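You operate a simulated robot arm through the tools that you are given. There is no shell and no other tool. Be economical: measure what you need, move in short steps, check, and stop when the job is done.

The job below is to be done with a simulated robot arm. You get a single attempt, and the scene is never put back.

JOB
Test the green block's hardness: 40 or more goes on GOOD, softer on REDO.
Fine: slide the carriage out before you lift the block.
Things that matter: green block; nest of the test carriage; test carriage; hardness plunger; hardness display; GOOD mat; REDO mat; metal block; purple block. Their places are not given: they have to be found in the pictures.

The check looks at the end state, three seconds after you hand in, the way a careful person would. Anything else that was tipped, shoved, dropped, spilled or broken makes it a failure.

ROBOT AND FRAMES
A 7-joint arm with a two-finger parallel gripper, fixed in place. Base frame: the origin is at the foot of the arm, x ahead of it, y to its left, z up; the work surface is at about z = 0. Lengths are in m, angles in degrees, forces in N, time in s.
With the tool pointing down near the work surface it reaches from about 0.22 to 0.58 m from the base axis. Its first joint turns from -66.0 to 66.0 degrees. Payload 2.5 kg.
The tool frame sits at the grasp point between the pads (the TCP): z along the fingers, y along the line on which they close. The tips reach 0.023 m beyond it. The gripper opens to 0.094 m. The fingers are 0.038 m wide and 0.01 m thick; the gripper's body (0.054 by 0.096 m) begins 0.039 m behind the TCP.
Orientation is that of the tool frame in the base frame, as a unit quaternion [x, y, z, w]. With the fingers straight down and closing along the base's y, the tool's x points along the base's -x, its y along +y and its z along -z.

CONTROLS
- The arm moves only by the tool send_rows. Its argument "commands" is a list of rows, each a list of 6 numbers: the shift along the tool's x, y, z in m, then the turn, a rotation vector about the tool's x, y, z in degrees. In form: [[x, y, z, ax, ay, az], ...]. A call has 1 to 8 rows; each row is the pose to reach, as a shift and turn from the pose commanded when the call began, along the tool's axes at that moment. "jaw" is the closure in counts, from 0 (fully open) to 255 (shut), set as the call begins (left out, the last holds). Rows are played at 5 a second. More than 0.05 m and 8.6 degrees between two rows, or a gripper value outside its range, and nothing of the call is played. A pose out of reach is approached as far as the arm can. The call stops where the force on the tool passes 40 N (or 10 N more than at its start, if that is more) or the arm is blocked; 0.2 s more then pass. Each finger travels about 0.108 m/s and halts on what it meets, pressing with about 44 N; the grip force reading is that of the motor and also rises with nothing between the fingers. The clock runs only during rows and for 0.2 s after the last one: add rows that repeat a pose to give the fingers time. It gives the time, the measured TCP pose, the force on the tool (base axes), the opening and the grip force at its end, in the units of the frame above (readings bear some noise), and new pictures: "pictures" is both (left out), scene, wrist or none.
- Cameras (640 x 400 px; columns grow to the right, rows downward): "scene" is fixed at [0.1246, -0.4152, 0.5411]; the picture's right is [0.76, -0.65, 0.00], its down [-0.40, -0.47, -0.79] and it looks along [0.51, 0.60, -0.62] (base axes); focal length 249 px, centre (320, 200). "wrist" rides on the gripper at [0.087, 0.016, -0.074] in the tool frame; the picture's right is [-0.18, 0.98, 0.00], its down [-0.58, -0.11, -0.81] and it looks along [-0.79, -0.15, 0.59] (tool axes); focal length 243 px, centre (320, 200).
- measure_at(camera, pixels): for up to 12 pixels [column, row] of the newest picture of that camera ("zoom" is the newest enlarged one), the place [x, y, z] in the base frame of the surface seen there, good to about 0.002 m. The clock stands still meanwhile.
- enlarge(camera, box): a new picture of the part [left, top, right, bottom] of that camera's present view, enlarged. The clock stands still meanwhile.
- hand_in(): hands the job in; it is judged then, once.

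Go step by step. Measure first, check grasps and placings, and put right what went wrong. The budget is 80 turns and 170 pictures, counting those below and the enlarged ones. Unless the task says otherwise, let go and move clear before handing in, and close with one line.

The tools are called by a JSON object that holds its "method" and its "body". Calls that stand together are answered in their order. send_rows: Moves the arm, as the interface text tells. Its arguments: {"type":"object","properties":{"commands":{"type":"array","items":{"type":"array","items":{"type":"number"}}},"jaw":{"type":"number"},"pictures":{"type":"string","enum":["both","scene","wrist","none"]}},"required":["commands"]} The other tools are called the same way: measure_at (camera, pixels) gives the place of the surface under pixels of a picture; enlarge (camera, box) takes an enlarged picture of a part of a camera's view; hand_in () hands the job in.

At the start:

```text
time_s: 0.0
tool_pos: [0.3852, -0.1675, 0.3738]
tcp_rot: [0.001, 1.0, 0.0, 0.0]
wrist_force: [0.2, 0.4, -0.4]
gripper_width: 0.0939
finger_force: 0.0
```

scene: 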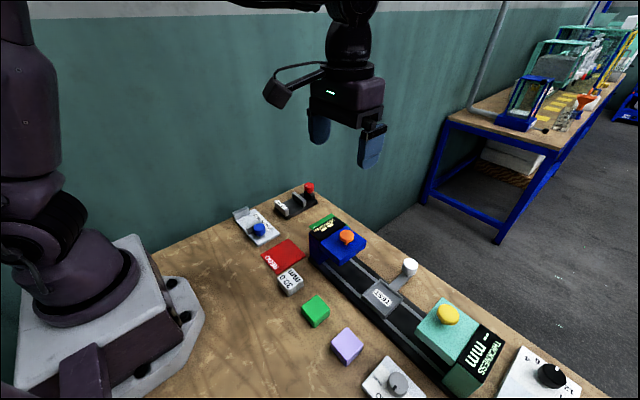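
wrist: 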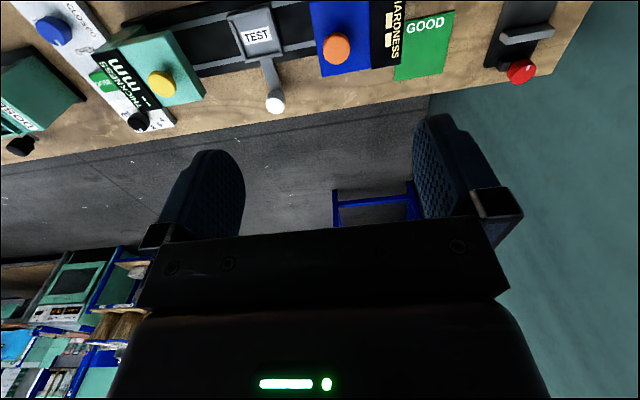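

The scene shows the green block near (316,311), a rail with the carriage marked TEST near (382,295), the blue hardness station near (340,245) and the thickness station near (455,335). I'll enlarge to see the details.

{"method": "enlarge", "body": {"camera": "scene", "box": [220, 170, 420, 295]}}

{"method": "enlarge", "body": {"camera": "scene", "box": [340, 240, 600, 400]}}

{"method": "enlarge", "body": {"camera": "wrist", "box": [0, 0, 640, 160]}}

{"method": "measure_at", "body": {"camera": "scene", "pixels": [[316, 304], [316, 318], [382, 295], [410, 267], [395, 283], [346, 237], [340, 250], [283, 255], [322, 222], [290, 283], [347, 343], [405, 315]]}}

```text
3.20 times, centred on (320, 232) of scene
```

zoom: 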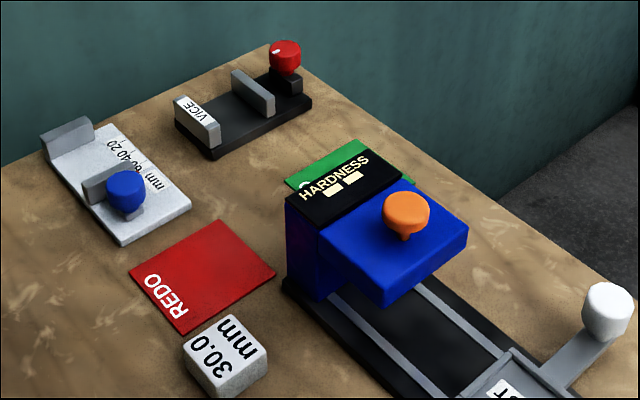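

```text
2.46 times, centred on (470, 320) of scene
```

zoom: 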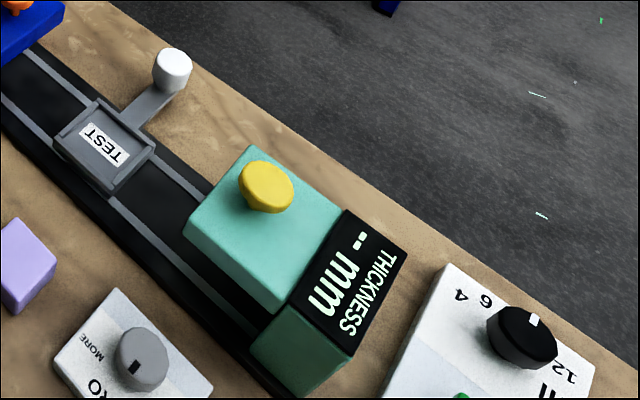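

```text
1.00 times, centred on (320, 80) of wrist
```

zoom: 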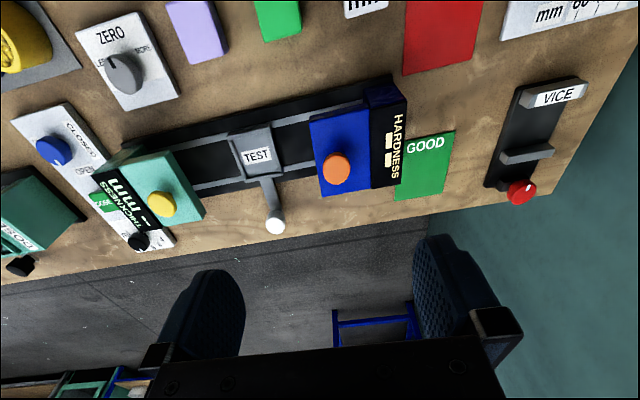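

```text
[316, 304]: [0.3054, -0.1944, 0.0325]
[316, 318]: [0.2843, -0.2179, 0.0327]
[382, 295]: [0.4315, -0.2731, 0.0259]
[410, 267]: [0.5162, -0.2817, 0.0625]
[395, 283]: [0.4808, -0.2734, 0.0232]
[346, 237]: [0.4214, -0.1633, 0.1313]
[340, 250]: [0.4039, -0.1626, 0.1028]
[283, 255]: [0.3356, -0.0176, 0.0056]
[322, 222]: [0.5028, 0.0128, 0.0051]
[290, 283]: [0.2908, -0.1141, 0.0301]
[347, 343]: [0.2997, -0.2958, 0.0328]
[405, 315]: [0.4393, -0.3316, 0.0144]
```

The zooms show the rail, carriage with a handle and white knob, and the blue tester with an orange button and a blank "--" display. I'll measure corners of the block, nest, rail and tester next.

{"method": "enlarge", "body": {"camera": "scene", "box": [290, 230, 430, 318]}}

{"method": "enlarge", "body": {"camera": "scene", "box": [280, 280, 380, 342]}}

```text
4.55 times, centred on (360, 274) of scene
```

zoom: 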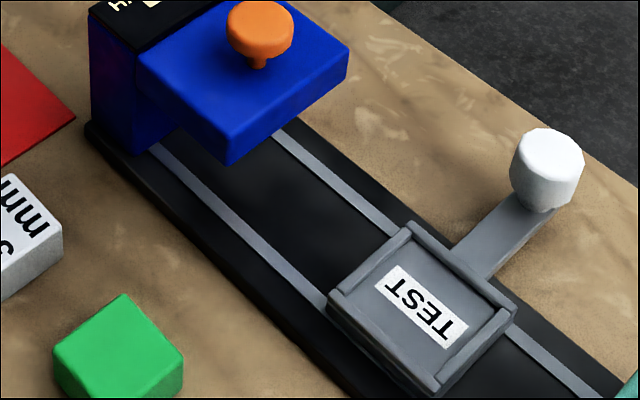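

```text
6.40 times, centred on (330, 311) of scene
```

zoom: 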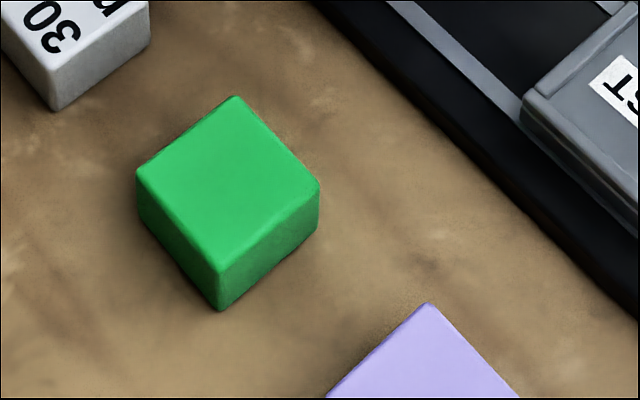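

Measuring the block's top corners in the zoom and the nest, rail and tester in the scene picture.

{"method": "measure_at", "body": {"camera": "zoom", "pixels": [[235, 102], [143, 175], [218, 266], [313, 188], [228, 185], [218, 300]]}}

{"method": "measure_at", "body": {"camera": "scene", "pixels": [[364, 294], [379.5, 280.5], [401, 297], [386, 313], [368, 293.5], [380, 284], [397, 299], [385, 308], [321, 243.5], [339, 264], [365, 246], [347, 231]]}}

{"method": "measure_at", "body": {"camera": "scene", "pixels": [[395, 285], [400, 278], [407, 277], [408, 262], [325, 264], [358, 266], [312, 268], [345, 295], [338, 215], [314, 228], [326, 217], [347, 236]]}}

```text
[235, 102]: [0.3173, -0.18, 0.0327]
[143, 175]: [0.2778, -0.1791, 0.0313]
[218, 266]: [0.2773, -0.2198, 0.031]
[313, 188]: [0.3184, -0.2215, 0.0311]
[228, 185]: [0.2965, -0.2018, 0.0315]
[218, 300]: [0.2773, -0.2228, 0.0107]
```

```text
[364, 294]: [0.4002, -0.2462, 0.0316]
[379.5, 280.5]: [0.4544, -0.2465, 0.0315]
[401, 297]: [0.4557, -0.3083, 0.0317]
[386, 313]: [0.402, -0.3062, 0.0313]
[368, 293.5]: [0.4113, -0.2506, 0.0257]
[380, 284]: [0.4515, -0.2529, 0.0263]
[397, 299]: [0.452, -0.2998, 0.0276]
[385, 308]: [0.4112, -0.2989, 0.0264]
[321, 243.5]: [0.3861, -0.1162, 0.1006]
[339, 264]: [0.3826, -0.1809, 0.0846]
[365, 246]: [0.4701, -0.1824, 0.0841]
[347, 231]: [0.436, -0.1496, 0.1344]
```

```text
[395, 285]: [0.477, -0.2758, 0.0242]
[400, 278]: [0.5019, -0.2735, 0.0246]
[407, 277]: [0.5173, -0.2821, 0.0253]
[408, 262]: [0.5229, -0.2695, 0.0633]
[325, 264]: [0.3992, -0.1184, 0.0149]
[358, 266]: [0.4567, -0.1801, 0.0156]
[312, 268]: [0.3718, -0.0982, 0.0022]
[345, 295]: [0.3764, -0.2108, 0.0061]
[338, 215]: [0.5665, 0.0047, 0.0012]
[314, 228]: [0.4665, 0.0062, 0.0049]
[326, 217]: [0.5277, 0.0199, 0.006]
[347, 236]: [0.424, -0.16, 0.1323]
```

The green block is about 0.041 x 0.041 x 0.032 at (0.298,-0.200), square to the axes. The nest centre is about (0.428,-0.277) with floor 0.026 and rim 0.0315. I'll move above the block.

{"method": "send_rows", "body": {"commands": [[0.013, -0.005, 0.04, 0, 0, 0], [0.026, -0.01, 0.08, 0, 0, 0], [0.039, -0.015, 0.12, 0, 0, 0], [0.052, -0.02, 0.16, 0, 0, 0], [0.065, -0.025, 0.2, 0, 0, 0], [0.078, -0.03, 0.24, 0, 0, 0], [0.0872, -0.0325, 0.274, 0, 0, 0], [0.0872, -0.0325, 0.274, 0, 0, 0]], "jaw": 0}}

```text
time_s: 1.8
tool_pos: [0.297, -0.2008, 0.0997]
tcp_rot: [0.0, 1.0, 0.001, 0.001]
wrist_force: [0.4, 0.3, 0.3]
gripper_width: 0.0941
finger_force: 0.1
```

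scene: 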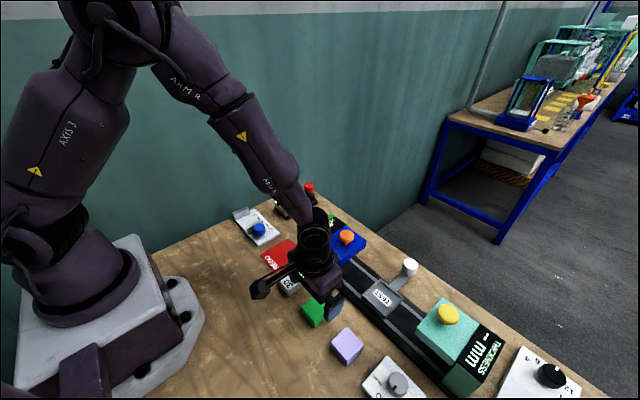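
wrist: 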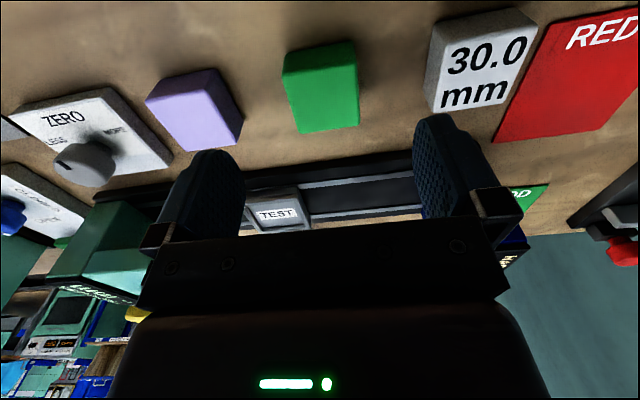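

The arm is above the block, with the green block between the pads in the wrist view. I'll check the block's top corners in the wrist picture before descending.

{"method": "measure_at", "body": {"camera": "wrist", "pixels": [[288, 55], [350, 45], [302, 128], [357, 122], [320, 70], [437, 105], [210, 145]]}}

```text
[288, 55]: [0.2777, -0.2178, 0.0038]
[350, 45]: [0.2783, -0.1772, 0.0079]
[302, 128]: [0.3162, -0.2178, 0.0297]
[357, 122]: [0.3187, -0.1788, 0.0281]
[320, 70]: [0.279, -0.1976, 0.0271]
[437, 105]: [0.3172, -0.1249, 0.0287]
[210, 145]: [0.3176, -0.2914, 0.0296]
```

The block centre is confirmed near (0.298,-0.199). Descending to TCP z 0.036 and closing.

{"method": "send_rows", "body": {"commands": [[0, 0.001, 0.03, 0, 0, 0], [0, 0.001, 0.055, 0, 0, 0], [0, 0.001, 0.064, 0, 0, 0], [0, 0.001, 0.064, 0, 0, 0]], "pictures": "none"}}

{"method": "send_rows", "body": {"commands": [[0, 0, 0, 0, 0, 0], [0, 0, 0, 0, 0, 0], [0, 0, 0, 0, 0, 0], [0, 0, 0, 0, 0, 0]], "jaw": 255}}

```text
time_s: 2.8
tool_pos: [0.2974, -0.1988, 0.036]
tcp_rot: [0.001, 1.0, 0.001, -0.001]
wrist_force: [0.3, 0.4, 0.3]
gripper_width: 0.0942
finger_force: 0.2
```

```text
time_s: 3.8
tool_pos: [0.2982, -0.2004, 0.0369]
tcp_rot: [0.001, 1.0, 0.0, 0.0]
wrist_force: [0.0, -0.5, -0.2]
gripper_width: 0.044
finger_force: 44.4
```

scene: 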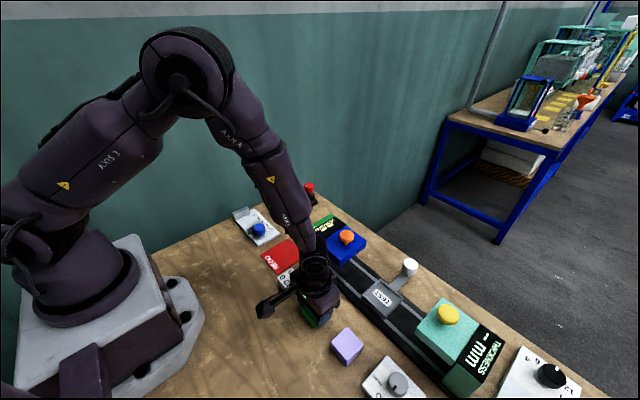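
wrist: 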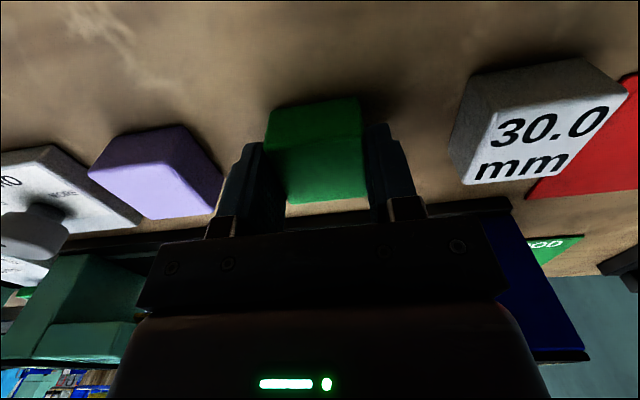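

The block is gripped at width 0.044. I'll lift it, and meanwhile check the thickness tester's near edges and the nest interior for clearance.

{"method": "send_rows", "body": {"commands": [[0, 0, -0.03, 0, 0, 0], [0, 0, -0.065, 0, 0, 0], [0, 0, -0.1, 0, 0, 0], [0, 0, -0.1, 0, 0, 0]]}}

{"method": "enlarge", "body": {"camera": "scene", "box": [350, 255, 470, 330]}}

```text
time_s: 4.8
tool_pos: [0.299, -0.1982, 0.1372]
tcp_rot: [0.001, 1.0, -0.001, -0.001]
wrist_force: [-0.1, 0.6, -0.2]
gripper_width: 0.0439
finger_force: 43.0
```

scene: 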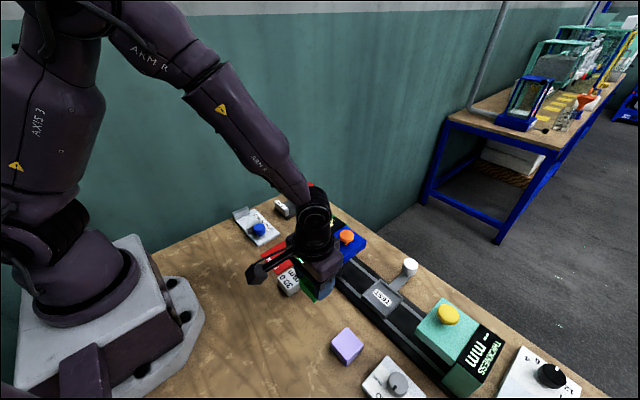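
wrist: 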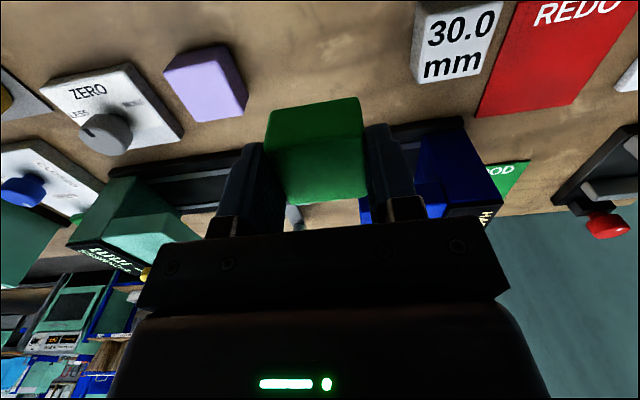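

```text
5.33 times, centred on (410, 292) of scene
```

zoom: 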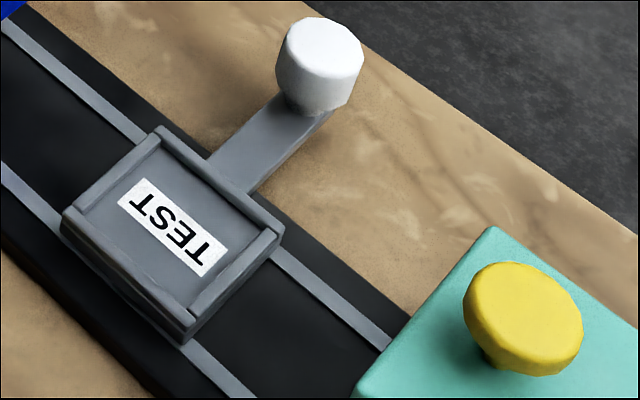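

The nest is visible with rims on several sides. I'll measure its inner edges, the handle and the knob.

{"method": "measure_at", "body": {"camera": "zoom", "pixels": [[72, 208], [84, 210], [155, 132], [164, 143], [277, 233], [264, 235], [185, 325], [188, 306], [130, 270], [212, 178], [225, 175], [178, 223]]}}

{"method": "measure_at", "body": {"camera": "zoom", "pixels": [[320, 40], [318, 20], [282, 38], [300, 65], [355, 60], [318, 108], [270, 110], [245, 185], [220, 165], [490, 232], [365, 385], [520, 310]]}}

```text
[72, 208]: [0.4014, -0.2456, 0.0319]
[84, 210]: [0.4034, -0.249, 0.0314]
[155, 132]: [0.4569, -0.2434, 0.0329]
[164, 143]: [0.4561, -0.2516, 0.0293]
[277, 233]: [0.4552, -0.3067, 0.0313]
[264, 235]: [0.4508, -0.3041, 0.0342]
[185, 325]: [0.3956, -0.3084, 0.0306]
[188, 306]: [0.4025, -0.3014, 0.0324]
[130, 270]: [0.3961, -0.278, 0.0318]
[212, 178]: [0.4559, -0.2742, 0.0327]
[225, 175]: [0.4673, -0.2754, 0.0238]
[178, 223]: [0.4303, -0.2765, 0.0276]
```

```text
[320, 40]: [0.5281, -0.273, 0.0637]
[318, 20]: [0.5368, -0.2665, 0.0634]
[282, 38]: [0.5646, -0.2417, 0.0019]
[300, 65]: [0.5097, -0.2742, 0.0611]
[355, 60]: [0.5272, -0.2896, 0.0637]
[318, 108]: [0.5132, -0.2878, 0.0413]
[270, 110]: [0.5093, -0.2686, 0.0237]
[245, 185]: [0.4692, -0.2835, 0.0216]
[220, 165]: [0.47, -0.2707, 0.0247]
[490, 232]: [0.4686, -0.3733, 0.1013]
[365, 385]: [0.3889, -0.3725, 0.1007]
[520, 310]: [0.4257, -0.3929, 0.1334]
```

Nest centre is about (0.427,-0.2765), with the tester overhangs starting at y=-0.182 and y=-0.373. I'll carry the block over the nest.

{"method": "send_rows", "body": {"commands": [[-0.033, -0.0195, 0, 0, 0, 0], [-0.065, -0.039, 0, 0, 0, 0], [-0.097, -0.058, 0, 0, 0, 0], [-0.129, -0.0775, 0, 0, 0, 0], [-0.129, -0.0775, 0.03, 0, 0, 0], [-0.129, -0.0775, 0.055, 0, 0, 0], [-0.129, -0.0775, 0.055, 0, 0, 0]]}}

{"method": "enlarge", "body": {"camera": "scene", "box": [350, 255, 430, 305]}}

```text
time_s: 6.4
tool_pos: [0.426, -0.2756, 0.0812]
tcp_rot: [0.001, 1.0, 0.0, 0.0]
wrist_force: [0.1, -0.5, 0.3]
gripper_width: 0.0441
finger_force: 43.6
```

scene: 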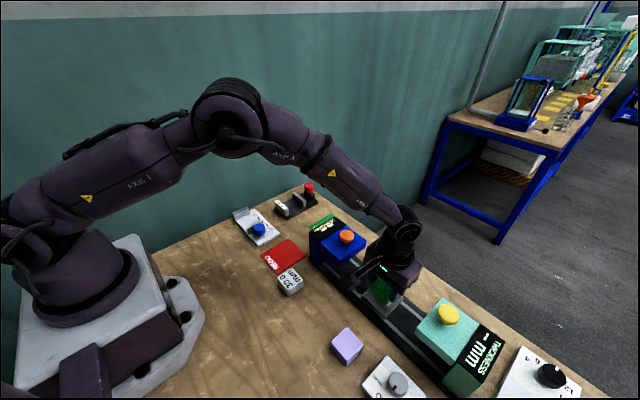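
wrist: 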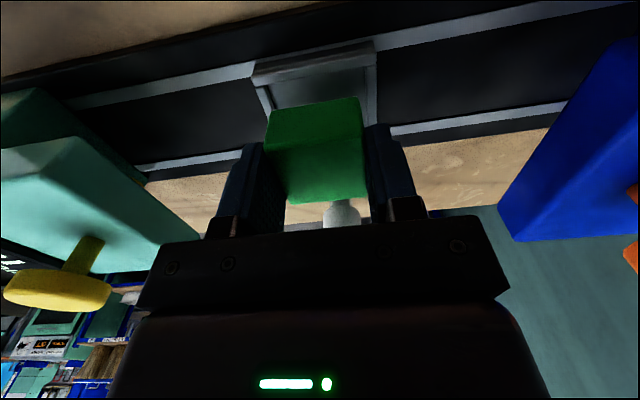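

```text
8.00 times, centred on (390, 280) of scene
```

zoom: 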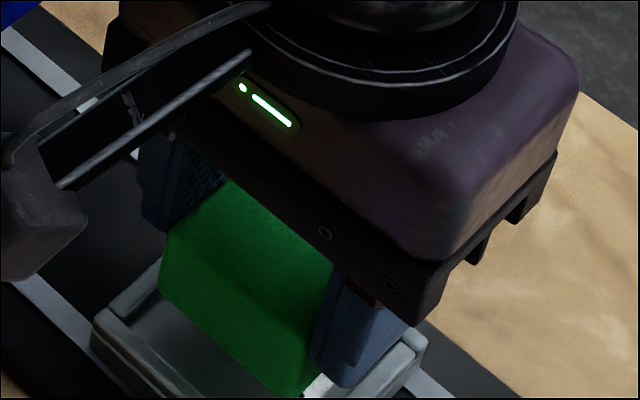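

The block hangs just above the nest. I'll measure the nest's near rim and block edges in the wrist view for alignment.

{"method": "measure_at", "body": {"camera": "wrist", "pixels": [[257, 76], [373, 48], [267, 85], [366, 66], [268, 115], [360, 100], [320, 72], [270, 93], [365, 90]]}}

{"method": "measure_at", "body": {"camera": "zoom", "pixels": [[160, 290], [290, 390], [102, 318], [412, 332]]}}

```text
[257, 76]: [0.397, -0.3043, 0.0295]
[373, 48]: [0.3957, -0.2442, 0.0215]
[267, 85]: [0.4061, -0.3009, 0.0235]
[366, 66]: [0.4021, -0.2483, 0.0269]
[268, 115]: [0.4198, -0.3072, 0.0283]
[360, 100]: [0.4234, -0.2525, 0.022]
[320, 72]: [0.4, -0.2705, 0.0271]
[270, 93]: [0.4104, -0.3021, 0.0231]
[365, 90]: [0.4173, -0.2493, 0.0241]
```

```text
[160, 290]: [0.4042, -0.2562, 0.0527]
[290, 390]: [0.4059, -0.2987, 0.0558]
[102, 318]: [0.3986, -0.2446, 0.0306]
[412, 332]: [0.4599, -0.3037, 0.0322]
```

The interior spans about y -0.301..-0.249 and the block spans -0.298..-0.255, so it fits. Lowering to the floor in small steps.

{"method": "send_rows", "body": {"commands": [[0, 0.0007, 0.008, 0, 0, 0], [0, 0.0007, 0.014, 0, 0, 0], [0, 0.0007, 0.017, 0, 0, 0], [0, 0.0007, 0.0185, 0, 0, 0], [0, 0.0007, 0.0185, 0, 0, 0]], "pictures": "wrist"}}

{"method": "enlarge", "body": {"camera": "scene", "box": [350, 265, 430, 315]}}

```text
time_s: 7.6
tool_pos: [0.4265, -0.2757, 0.0631]
tcp_rot: [0.001, 1.0, 0.0, 0.0]
wrist_force: [0.5, -0.4, -0.3]
gripper_width: 0.0438
finger_force: 43.7
```

wrist: 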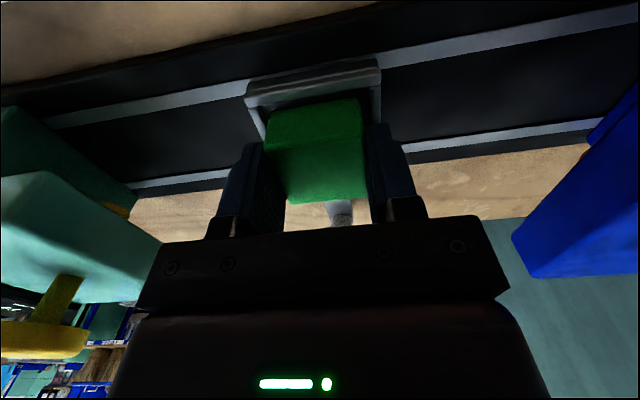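

```text
8.00 times, centred on (390, 290) of scene
```

zoom: 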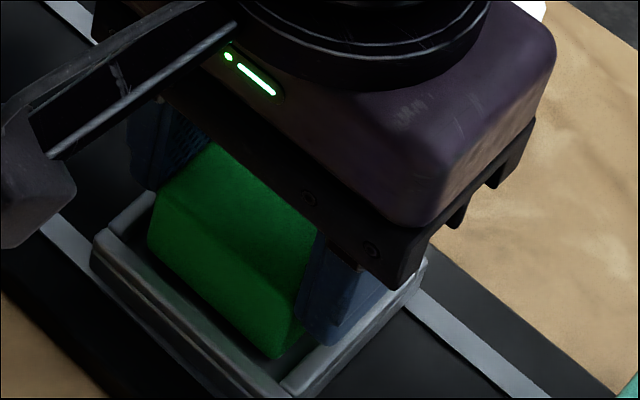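

The block is inside the rims but the force shows no contact yet. Lowering a little more.

{"method": "send_rows", "body": {"commands": [[0, 0, 0.001, 0, 0, 0], [0, 0, 0.002, 0, 0, 0], [0, 0, 0.002, 0, 0, 0]], "pictures": "none"}}

```text
time_s: 8.4
tool_pos: [0.4275, -0.2754, 0.061]
tcp_rot: [0.001, 1.0, 0.001, -0.001]
wrist_force: [-1.1, 1.3, -0.8]
gripper_width: 0.044
finger_force: 43.7
```

{"method": "send_rows", "body": {"commands": [[0, 0, 0.001, 0, 0, 0], [0, 0, 0.002, 0, 0, 0], [0, 0, 0.002, 0, 0, 0]], "pictures": "none"}}

{"method": "enlarge", "body": {"camera": "scene", "box": [350, 265, 430, 315]}}

```text
time_s: 9.2
tool_pos: [0.4266, -0.2753, 0.0597]
tcp_rot: [0.0, 1.0, 0.0, 0.0]
wrist_force: [-1.0, 1.6, 5.1]
gripper_width: 0.0438
finger_force: 44.7
```

```text
8.00 times, centred on (390, 290) of scene
```

zoom: 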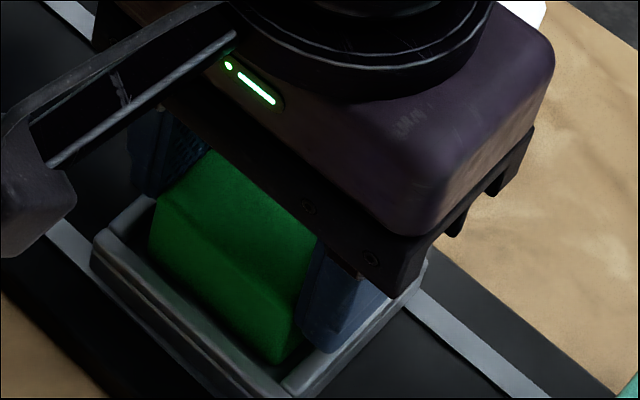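

An upward force of 5 N shows the block is seated on the nest floor. Releasing and rising.

{"method": "send_rows", "body": {"commands": [[0, 0, 0, 0, 0, 0], [0, 0, 0, 0, 0, 0], [0, 0, -0.03, 0, 0, 0], [0, 0, -0.075, 0, 0, 0], [0, 0, -0.12, 0, 0, 0], [0, 0, -0.16, 0, 0, 0]], "jaw": 120}}

{"method": "enlarge", "body": {"camera": "scene", "box": [350, 255, 430, 305]}}

```text
time_s: 10.6
tool_pos: [0.4257, -0.2757, 0.2194]
tcp_rot: [-0.001, 1.0, 0.0, -0.001]
wrist_force: [0.1, 0.0, -0.5]
gripper_width: 0.0495
finger_force: 0.0
```

scene: 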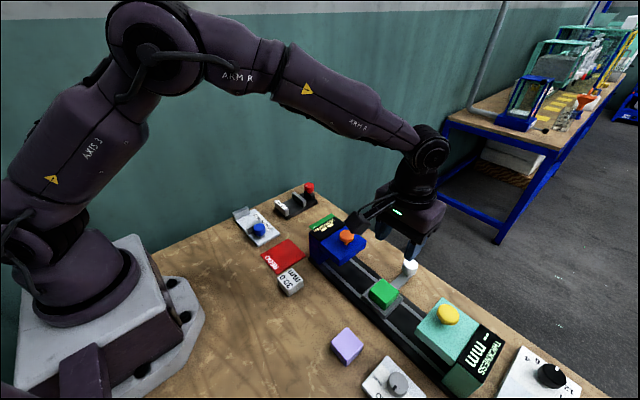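
wrist: 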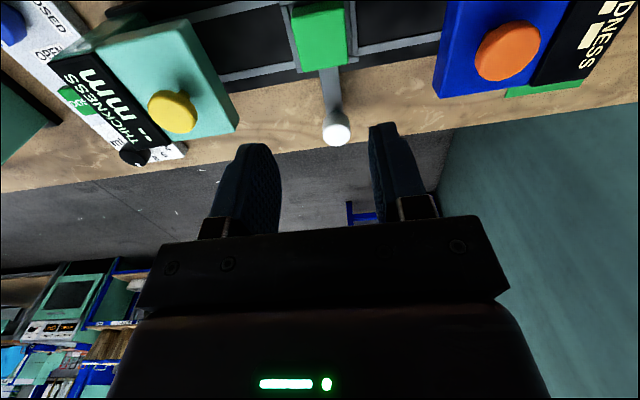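

```text
8.00 times, centred on (390, 280) of scene
```

zoom: 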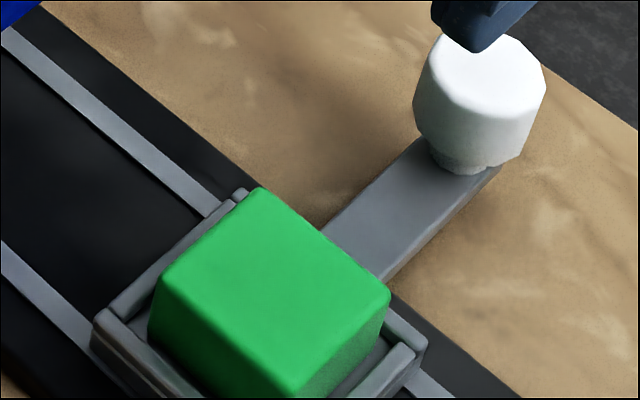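

The block sits level in the nest. I'll measure the knob precisely and turn the tool by -90° about its axis so the camera arm will trail at -y, clear of the tester.

{"method": "measure_at", "body": {"camera": "wrist", "pixels": [[337, 133], [325, 133], [349, 131], [337, 122], [337, 143], [330, 95]]}}

{"method": "measure_at", "body": {"camera": "zoom", "pixels": [[430, 50], [490, 90], [535, 70], [520, 45], [470, 60], [460, 165], [345, 215], [400, 265]]}}

{"method": "send_rows", "body": {"commands": [[0, 0, 0, 0, 0, -8], [0, 0, 0, 0, 0, -16], [0, 0, 0, 0, 0, -24], [0, 0, 0, 0, 0, -32], [0, 0, 0, 0, 0, -40], [0, 0, 0, 0, 0, -48]], "pictures": "none", "jaw": 255}}

```text
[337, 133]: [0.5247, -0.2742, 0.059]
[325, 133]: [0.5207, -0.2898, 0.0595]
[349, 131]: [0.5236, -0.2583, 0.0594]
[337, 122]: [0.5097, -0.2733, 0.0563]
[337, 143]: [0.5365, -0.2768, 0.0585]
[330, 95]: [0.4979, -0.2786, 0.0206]
```

```text
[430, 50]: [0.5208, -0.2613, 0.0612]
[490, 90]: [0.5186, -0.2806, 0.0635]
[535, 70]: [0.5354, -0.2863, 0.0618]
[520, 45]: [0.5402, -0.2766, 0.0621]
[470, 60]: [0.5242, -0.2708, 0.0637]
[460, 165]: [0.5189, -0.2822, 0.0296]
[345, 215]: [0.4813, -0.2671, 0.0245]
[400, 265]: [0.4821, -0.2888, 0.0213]
```

```text
time_s: 12.0
tool_pos: [0.428, -0.2765, 0.2193]
tcp_rot: [-0.407, 0.913, 0.0, 0.0]
wrist_force: [-0.1, -0.4, 0.9]
gripper_width: 0.0
finger_force: 42.9
```

Knob centre is about (0.524,-0.275), radius 0.015, at the edge of reach. I'll continue turning towards -180°, so the camera arm points outward (+x) and the fingers can straddle the knob along y.

{"method": "send_rows", "body": {"commands": [[0, 0, 0, 0, 0, -8], [0, 0, 0, 0, 0, -16], [0, 0, 0, 0, 0, -24], [0, 0, 0, 0, 0, -32], [0, 0, 0, 0, 0, -40], [0, 0, 0, 0, 0, -48], [0, 0, 0, 0, 0, -56], [0, 0, 0, 0, 0, -64]], "pictures": "none", "jaw": 120}}

{"method": "send_rows", "body": {"commands": [[0, 0, 0, 0, 0, -8], [0, 0, 0, 0, 0, -16], [0, 0, 0, 0, 0, -24], [0, 0, 0, 0, 0, -32], [0, 0, 0, 0, 0, -40], [0, 0, 0, 0, 0, -48], [0, 0, 0, 0, 0, -56], [0, 0, 0, 0, 0, -64]]}}

```text
time_s: 13.8
tool_pos: [0.4263, -0.2749, 0.2203]
tcp_rot: [0.83, -0.558, 0.0, 0.0]
wrist_force: [0.4, 0.4, -0.3]
gripper_width: 0.0496
finger_force: 0.1
```

```text
time_s: 15.6
tool_pos: [0.451, -0.2529, 0.2149]
tcp_rot: [0.999, -0.037, -0.002, 0.0]
wrist_force: [-0.3, 0.1, 0.2]
gripper_width: 0.0496
finger_force: 0.0
out of reach, approached as far as the arm can: row 7, 8
```

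scene: 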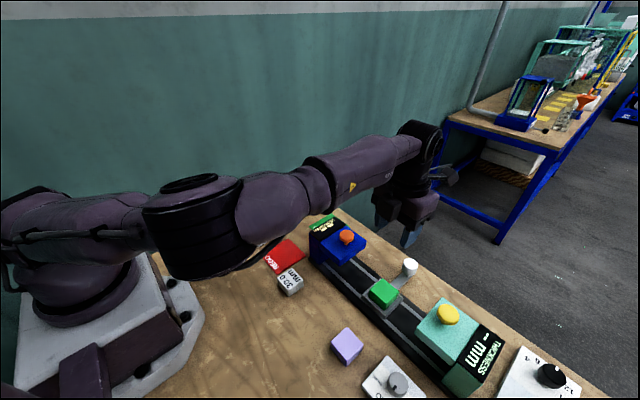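
wrist: 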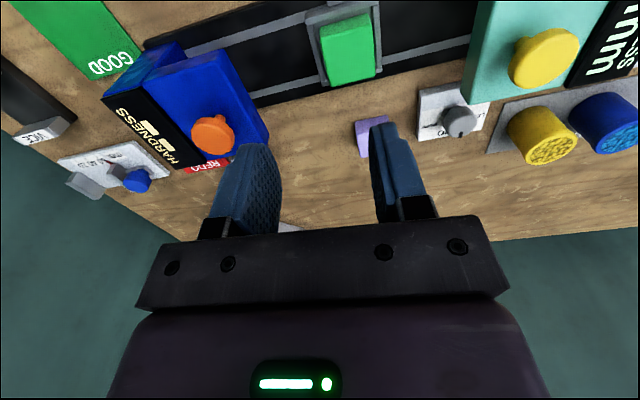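

At about -176° the arm hits its limit and the elbow drops low, so that pose is unsuitable. I'll turn back to about -90° (camera trailing at -y) and check.

{"method": "send_rows", "body": {"commands": [[0, 0, 0, 0, 0, 8], [0, 0, 0, 0, 0, 16], [0, 0, 0, 0, 0, 24], [0, 0, 0, 0, 0, 32], [0, 0, 0, 0, 0, 40], [0, 0, 0, 0, 0, 48], [0, 0, 0, 0, 0, 56], [0, 0, 0, 0, 0, 64]], "pictures": "none"}}

{"method": "send_rows", "body": {"commands": [[0, 0, 0, 0, 0, 8], [0, 0, 0, 0, 0, 16], [0, 0, 0, 0, 0, 22], [0, 0, 0, 0, 0, 22]]}}

```text
time_s: 17.4
tool_pos: [0.4522, -0.2534, 0.2148]
tcp_rot: [0.829, -0.56, 0.0, 0.0]
wrist_force: [0.0, 0.7, -0.5]
gripper_width: 0.0498
finger_force: 0.1
```

```text
time_s: 18.4
tool_pos: [0.4521, -0.2547, 0.2154]
tcp_rot: [-0.705, 0.709, 0.0, 0.0]
wrist_force: [0.1, 0.2, 0.2]
gripper_width: 0.0499
finger_force: 0.1
```

scene: 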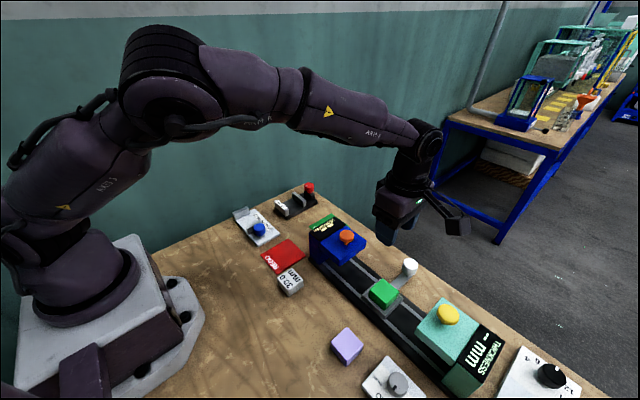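
wrist: 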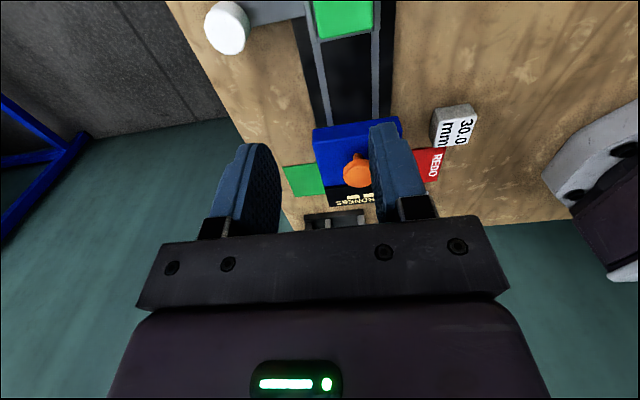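

The arm is healthy here at -90° with the elbow up. Moving above the knob with jaws at 0.05 opening along x.

{"method": "send_rows", "body": {"commands": [[0.005, -0.018, 0.0, 0, 0, 0], [0.01, -0.036, 0.01, 0, 0, 0], [0.016, -0.054, 0.04, 0, 0, 0], [0.021, -0.072, 0.075, 0, 0, 0], [0.021, -0.072, 0.105, 0, 0, 0], [0.021, -0.072, 0.105, 0, 0, 0]]}}

{"method": "enlarge", "body": {"camera": "scene", "box": [360, 225, 472, 295]}}

```text
time_s: 19.8
tool_pos: [0.5234, -0.2751, 0.1084]
tcp_rot: [-0.707, 0.707, -0.001, 0.0]
wrist_force: [0.3, 0.7, 0.3]
gripper_width: 0.05
finger_force: 0.2
```

scene: 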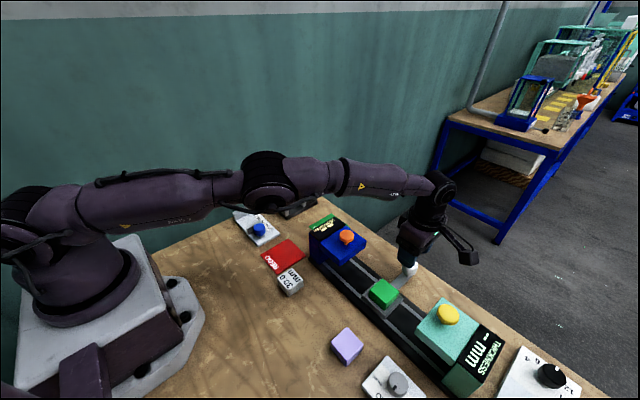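
wrist: 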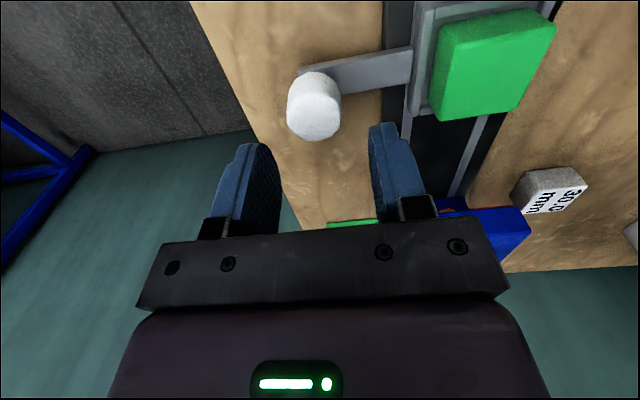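

```text
5.71 times, centred on (416, 260) of scene
```

zoom: 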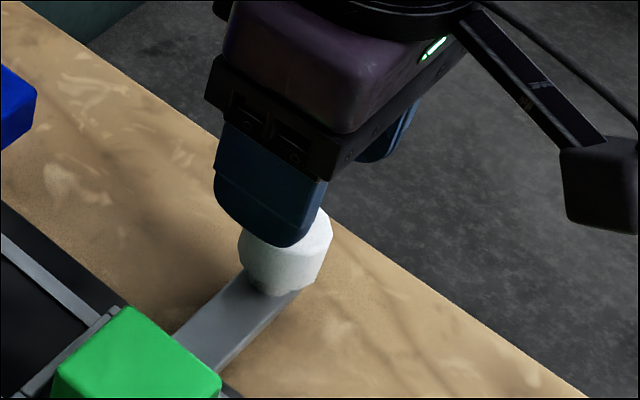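

The pose is reachable. Checking the knob edges once more in the wrist view.

{"method": "measure_at", "body": {"camera": "wrist", "pixels": [[289, 96], [339, 97], [315, 75], [317, 105], [316, 87], [300, 105], [330, 105]]}}

```text
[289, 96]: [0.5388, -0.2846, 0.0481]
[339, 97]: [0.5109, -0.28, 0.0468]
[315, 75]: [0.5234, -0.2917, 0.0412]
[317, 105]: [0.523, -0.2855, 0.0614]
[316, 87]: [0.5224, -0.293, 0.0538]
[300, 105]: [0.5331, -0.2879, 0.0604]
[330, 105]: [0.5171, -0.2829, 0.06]
```

The knob is centred at x≈0.5245, y≈-0.275. Descending to z≈0.069 and gripping it.

{"method": "send_rows", "body": {"commands": [[0, -0.0008, 0.02, 0, 0, 0], [0, -0.0008, 0.0395, 0, 0, 0], [0, -0.0008, 0.0395, 0, 0, 0]], "pictures": "none"}}

{"method": "send_rows", "body": {"commands": [[0, 0, 0, 0, 0, 0], [0, 0, 0, 0, 0, 0], [0, 0, 0, 0, 0, 0]], "jaw": 255}}

```text
time_s: 20.6
tool_pos: [0.5257, -0.2744, 0.0708]
tcp_rot: [-0.707, 0.707, 0.0, -0.001]
wrist_force: [0.6, 0.0, -1.0]
gripper_width: 0.0499
finger_force: 0.1
```

```text
time_s: 21.4
tool_pos: [0.5285, -0.2728, 0.0714]
tcp_rot: [0.708, -0.707, 0.003, -0.003]
wrist_force: [38.4, 0.5, -10.2]
gripper_width: 0.0338
finger_force: 44.9
```

scene: 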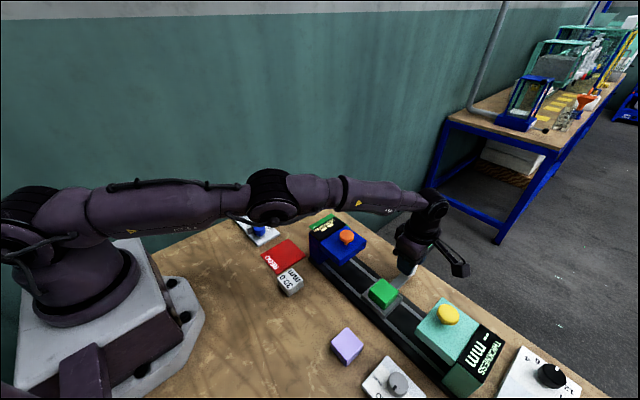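
wrist: 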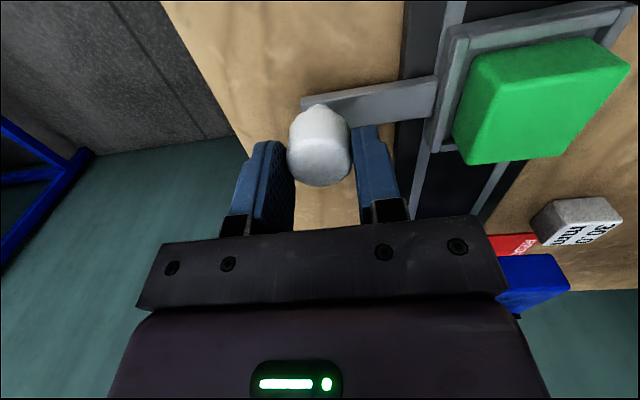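

The grip gives a 38 N side load in +x, so the knob lies a few mm further out. I'll shift +x to relieve it.

{"method": "send_rows", "body": {"commands": [[0, -0.002, 0, 0, 0, 0], [0, -0.004, 0, 0, 0, 0], [0, -0.004, 0, 0, 0, 0]], "pictures": "none"}}

```text
time_s: 22.2
tool_pos: [0.5287, -0.2753, 0.0708]
tcp_rot: [-0.706, 0.708, 0.001, -0.002]
wrist_force: [-2.1, 1.1, 9.7]
gripper_width: 0.0335
finger_force: 45.1
```

The side load is relieved. Sliding the carriage toward the tester in +y (tool -x), 0.09 m first.

{"method": "send_rows", "body": {"commands": [[-0.012, 0, 0, 0, 0, 0], [-0.027, 0, 0, 0, 0, 0], [-0.042, 0, 0, 0, 0, 0], [-0.057, 0, 0, 0, 0, 0], [-0.072, 0, 0, 0, 0, 0], [-0.087, 0, 0, 0, 0, 0], [-0.087, 0, 0, 0, 0, 0]]}}

{"method": "enlarge", "body": {"camera": "scene", "box": [300, 205, 412, 275]}}

```text
time_s: 23.8
tool_pos: [0.5286, -0.1881, 0.0709]
tcp_rot: [-0.706, 0.708, 0.001, -0.001]
wrist_force: [-20.1, -0.2, 17.6]
gripper_width: 0.0334
finger_force: 45.0
```

scene: 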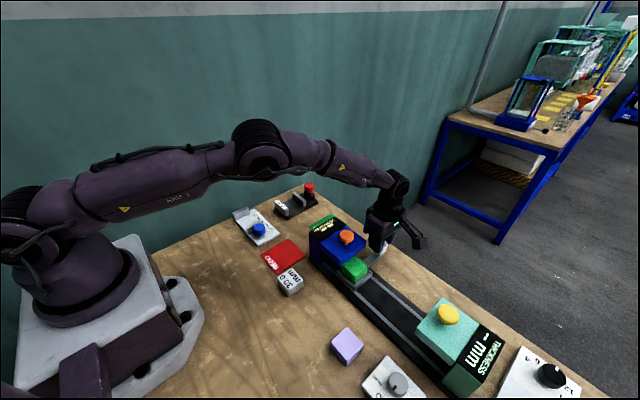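
wrist: 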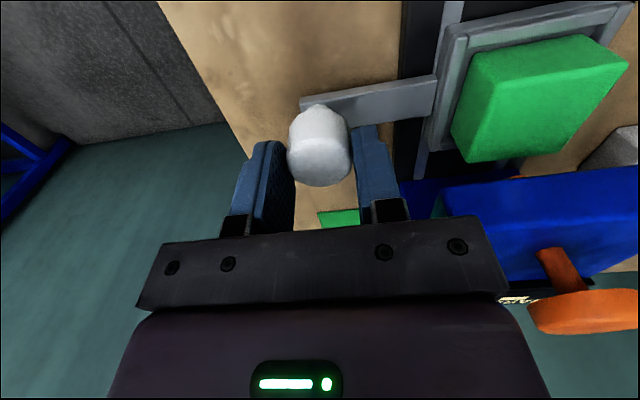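

```text
5.71 times, centred on (356, 240) of scene
```

zoom: 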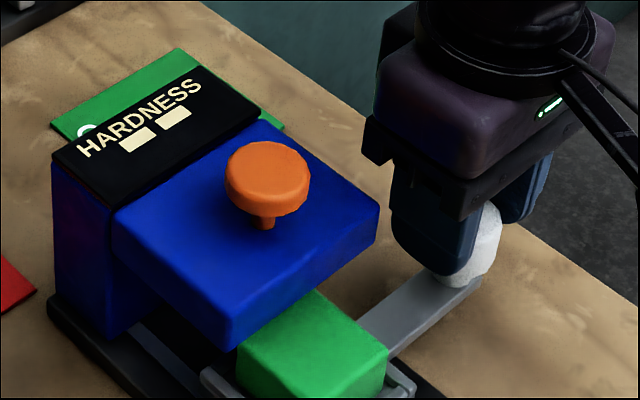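

Carriage moves well; a side load of -20 N in x and +18 N in z built up, so I'll ease by 2 mm in -x and 1 mm up. I also measure the button and stem to know where the plunger is.

{"method": "measure_at", "body": {"camera": "zoom", "pixels": [[268, 165], [230, 180], [306, 180], [268, 148], [268, 182], [265, 222], [232, 335], [375, 215], [115, 215], [315, 330], [240, 365], [400, 385]]}}

{"method": "send_rows", "body": {"commands": [[0, 0.002, -0.001, 0, 0, 0], [-0.01, 0.002, -0.001, 0, 0, 0], [-0.018, 0.002, -0.001, 0, 0, 0], [-0.018, 0.002, -0.001, 0, 0, 0]], "pictures": "none"}}

```text
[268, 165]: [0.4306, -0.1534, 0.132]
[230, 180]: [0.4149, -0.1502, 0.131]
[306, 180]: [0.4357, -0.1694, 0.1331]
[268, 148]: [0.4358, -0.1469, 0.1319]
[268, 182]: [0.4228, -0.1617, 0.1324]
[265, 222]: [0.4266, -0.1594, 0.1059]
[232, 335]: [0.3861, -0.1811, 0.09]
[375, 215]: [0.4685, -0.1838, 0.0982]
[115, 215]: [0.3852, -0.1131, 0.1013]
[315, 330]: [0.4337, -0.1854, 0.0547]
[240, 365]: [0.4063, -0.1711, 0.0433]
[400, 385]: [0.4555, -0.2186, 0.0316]
```

```text
time_s: 24.8
tool_pos: [0.5273, -0.1668, 0.0712]
tcp_rot: [-0.707, 0.708, -0.001, 0.002]
wrist_force: [26.4, 0.5, -23.2]
gripper_width: 0.0338
finger_force: 45.5
```

The load flipped, so I'll correct by about half, and push the remaining ~10 mm to bring the nest under the button at y≈-0.157.

{"method": "send_rows", "body": {"commands": [[0, -0.001, 0.0005, 0, 0, 0], [-0.004, -0.001, 0.0005, 0, 0, 0], [-0.008, -0.001, 0.0005, 0, 0, 0], [-0.011, -0.001, 0.0005, 0, 0, 0], [-0.011, -0.001, 0.0005, 0, 0, 0]]}}

{"method": "enlarge", "body": {"camera": "scene", "box": [300, 205, 412, 275]}}

```text
time_s: 26.0
tool_pos: [0.5272, -0.1582, 0.0707]
tcp_rot: [-0.706, 0.708, -0.001, 0.0]
wrist_force: [17.1, 1.4, -17.6]
gripper_width: 0.0334
finger_force: 45.3
```

scene: 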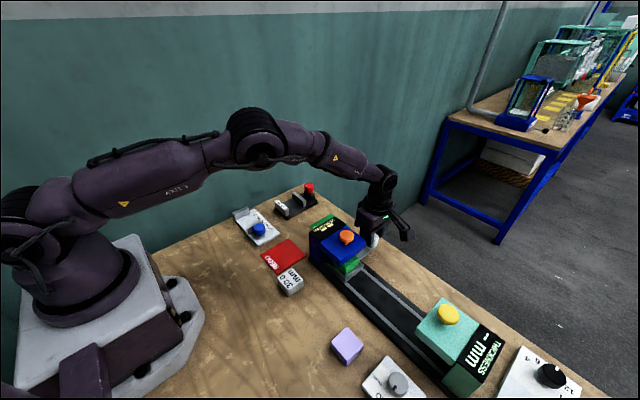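
wrist: 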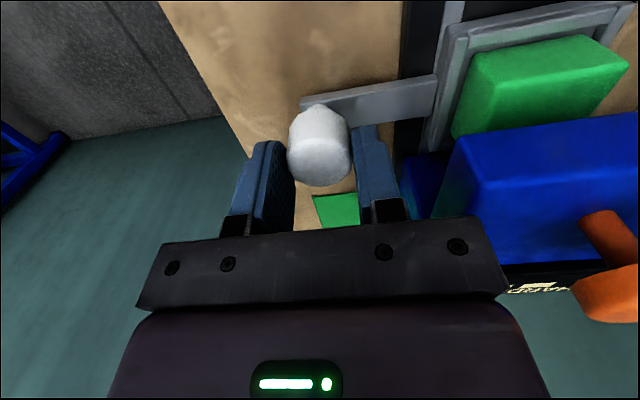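

```text
5.71 times, centred on (356, 240) of scene
```

zoom: 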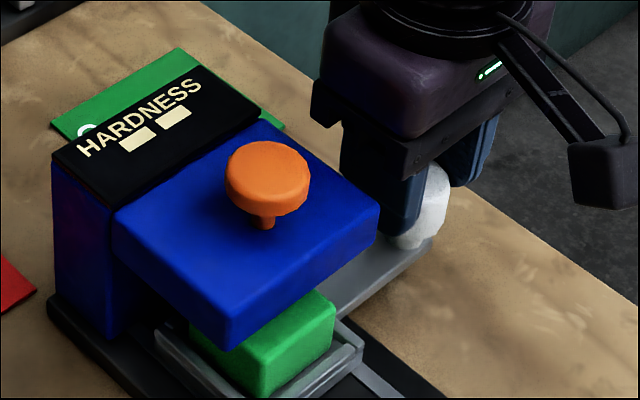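

The carriage looks to be under the plunger (knob y≈-0.158). I'll measure the carriage's visible edge to confirm its position.

{"method": "measure_at", "body": {"camera": "zoom", "pixels": [[360, 350], [268, 392], [345, 330], [330, 310], [262, 360], [160, 335], [356, 358]]}}

{"method": "measure_at", "body": {"camera": "wrist", "pixels": [[453, 30], [620, 8], [467, 60], [615, 40], [540, 100], [320, 150]]}}

```text
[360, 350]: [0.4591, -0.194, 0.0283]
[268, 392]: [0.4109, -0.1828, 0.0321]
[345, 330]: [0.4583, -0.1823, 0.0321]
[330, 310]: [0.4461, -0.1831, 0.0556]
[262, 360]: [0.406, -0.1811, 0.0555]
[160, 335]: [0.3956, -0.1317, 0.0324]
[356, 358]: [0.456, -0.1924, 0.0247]
```

```text
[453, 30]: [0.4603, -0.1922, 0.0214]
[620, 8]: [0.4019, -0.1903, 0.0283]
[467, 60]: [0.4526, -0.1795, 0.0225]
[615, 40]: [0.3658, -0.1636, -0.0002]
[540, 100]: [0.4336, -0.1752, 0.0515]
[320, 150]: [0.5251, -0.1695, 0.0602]
```

The carriage's -y edge is at -0.192, centre ≈-0.160; pushing 3–4 mm more, watching for a stop.

{"method": "send_rows", "body": {"commands": [[-0.002, 0, 0, 0, 0, 0], [-0.004, 0, 0, 0, 0, 0], [-0.004, 0, 0, 0, 0, 0]], "pictures": "wrist"}}

{"method": "enlarge", "body": {"camera": "scene", "box": [300, 205, 412, 275]}}

```text
time_s: 26.8
tool_pos: [0.5278, -0.1552, 0.0709]
tcp_rot: [0.707, -0.707, 0.0, 0.0]
wrist_force: [17.0, -0.8, -18.1]
gripper_width: 0.0334
finger_force: 45.4
```

wrist: 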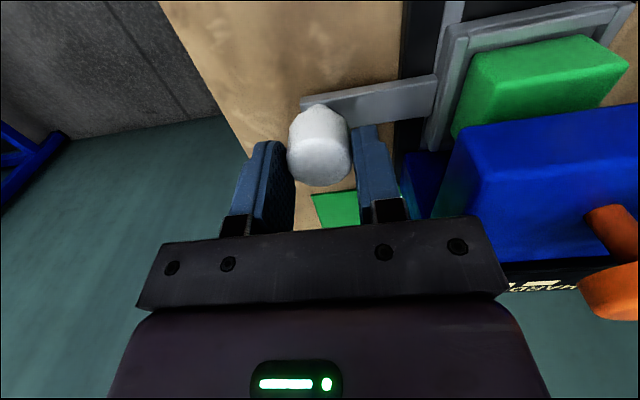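

```text
5.71 times, centred on (356, 240) of scene
```

zoom: 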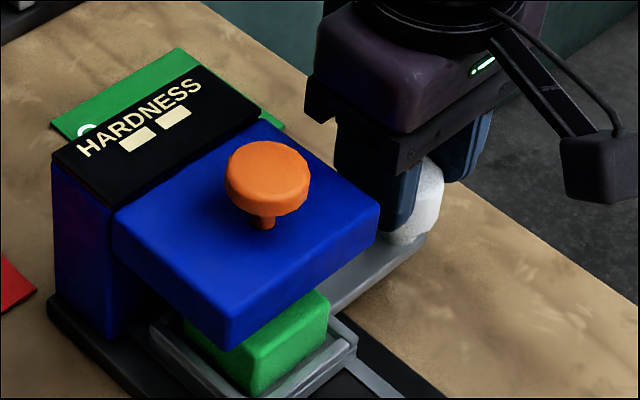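

The carriage is centred under the plunger at about y=-0.156. Releasing the knob and rising.

{"method": "send_rows", "body": {"commands": [[0, 0, 0, 0, 0, 0], [0, 0, 0, 0, 0, 0], [0, 0, -0.03, 0, 0, 0], [0, 0, -0.07, 0, 0, 0], [0, 0, -0.11, 0, 0, 0], [0, 0, -0.15, 0, 0, 0]], "jaw": 120, "pictures": "scene"}}

{"method": "enlarge", "body": {"camera": "scene", "box": [300, 205, 412, 275]}}

```text
time_s: 28.2
tool_pos: [0.5293, -0.1537, 0.2228]
tcp_rot: [0.707, -0.707, 0.001, 0.001]
wrist_force: [-0.4, -0.7, -0.3]
gripper_width: 0.0496
finger_force: 0.0
```

scene: 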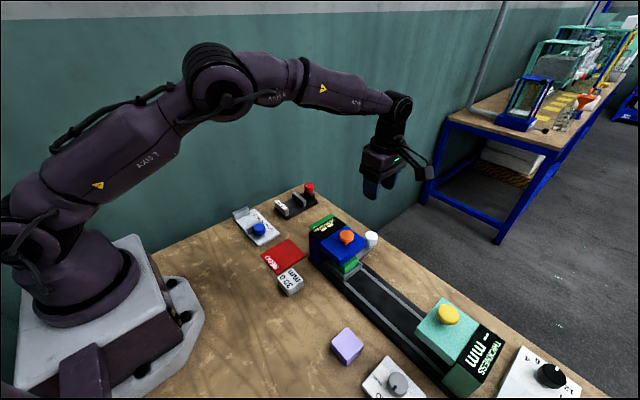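

```text
5.71 times, centred on (356, 240) of scene
```

zoom: 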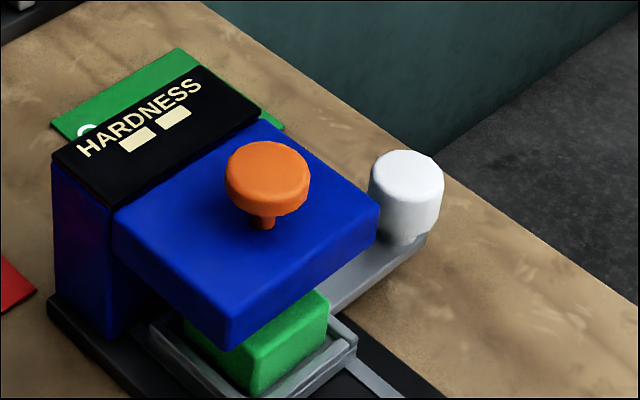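

The knob is released and all is still. Closing the jaws and moving over the orange button to about 5 mm above it.

{"method": "send_rows", "body": {"commands": [[0.001, 0.026, 0, 0, 0, 0], [0.002, 0.052, 0, 0, 0, 0], [0.003, 0.078, 0, 0, 0, 0], [0.003, 0.102, 0, 0, 0, 0], [0.003, 0.102, 0.03, 0, 0, 0], [0.003, 0.102, 0.058, 0, 0, 0], [0.003, 0.102, 0.058, 0, 0, 0]], "jaw": 255}}

{"method": "enlarge", "body": {"camera": "scene", "box": [300, 205, 412, 275]}}

```text
time_s: 29.8
tool_pos: [0.4247, -0.158, 0.1623]
tcp_rot: [-0.707, 0.708, -0.001, 0.0]
wrist_force: [1.2, -0.2, 0.7]
gripper_width: 0.0001
finger_force: 42.3
```

scene: 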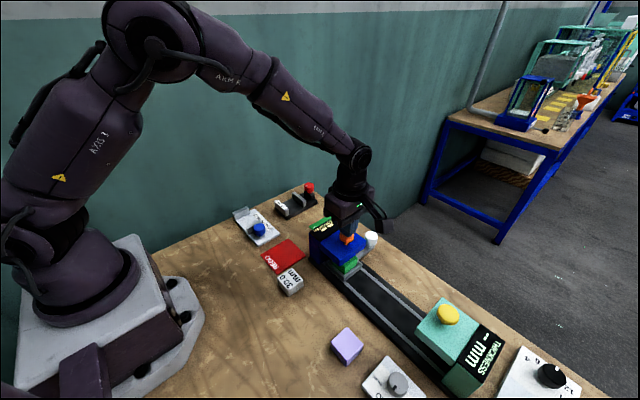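
wrist: 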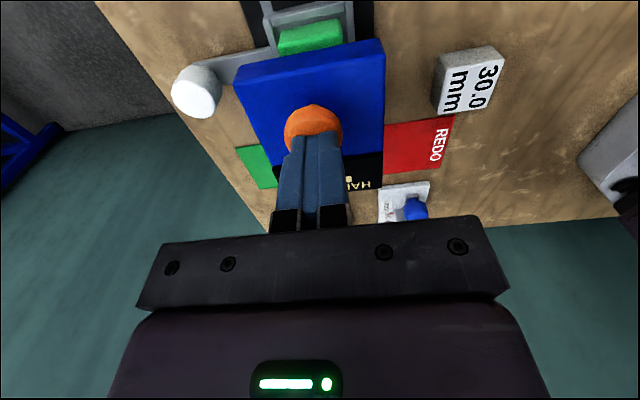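

```text
5.71 times, centred on (356, 240) of scene
```

zoom: 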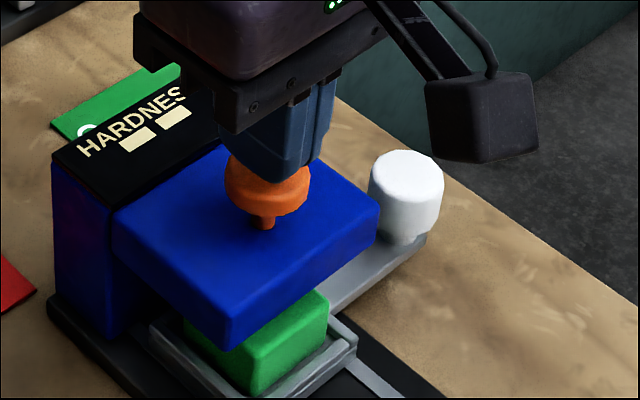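

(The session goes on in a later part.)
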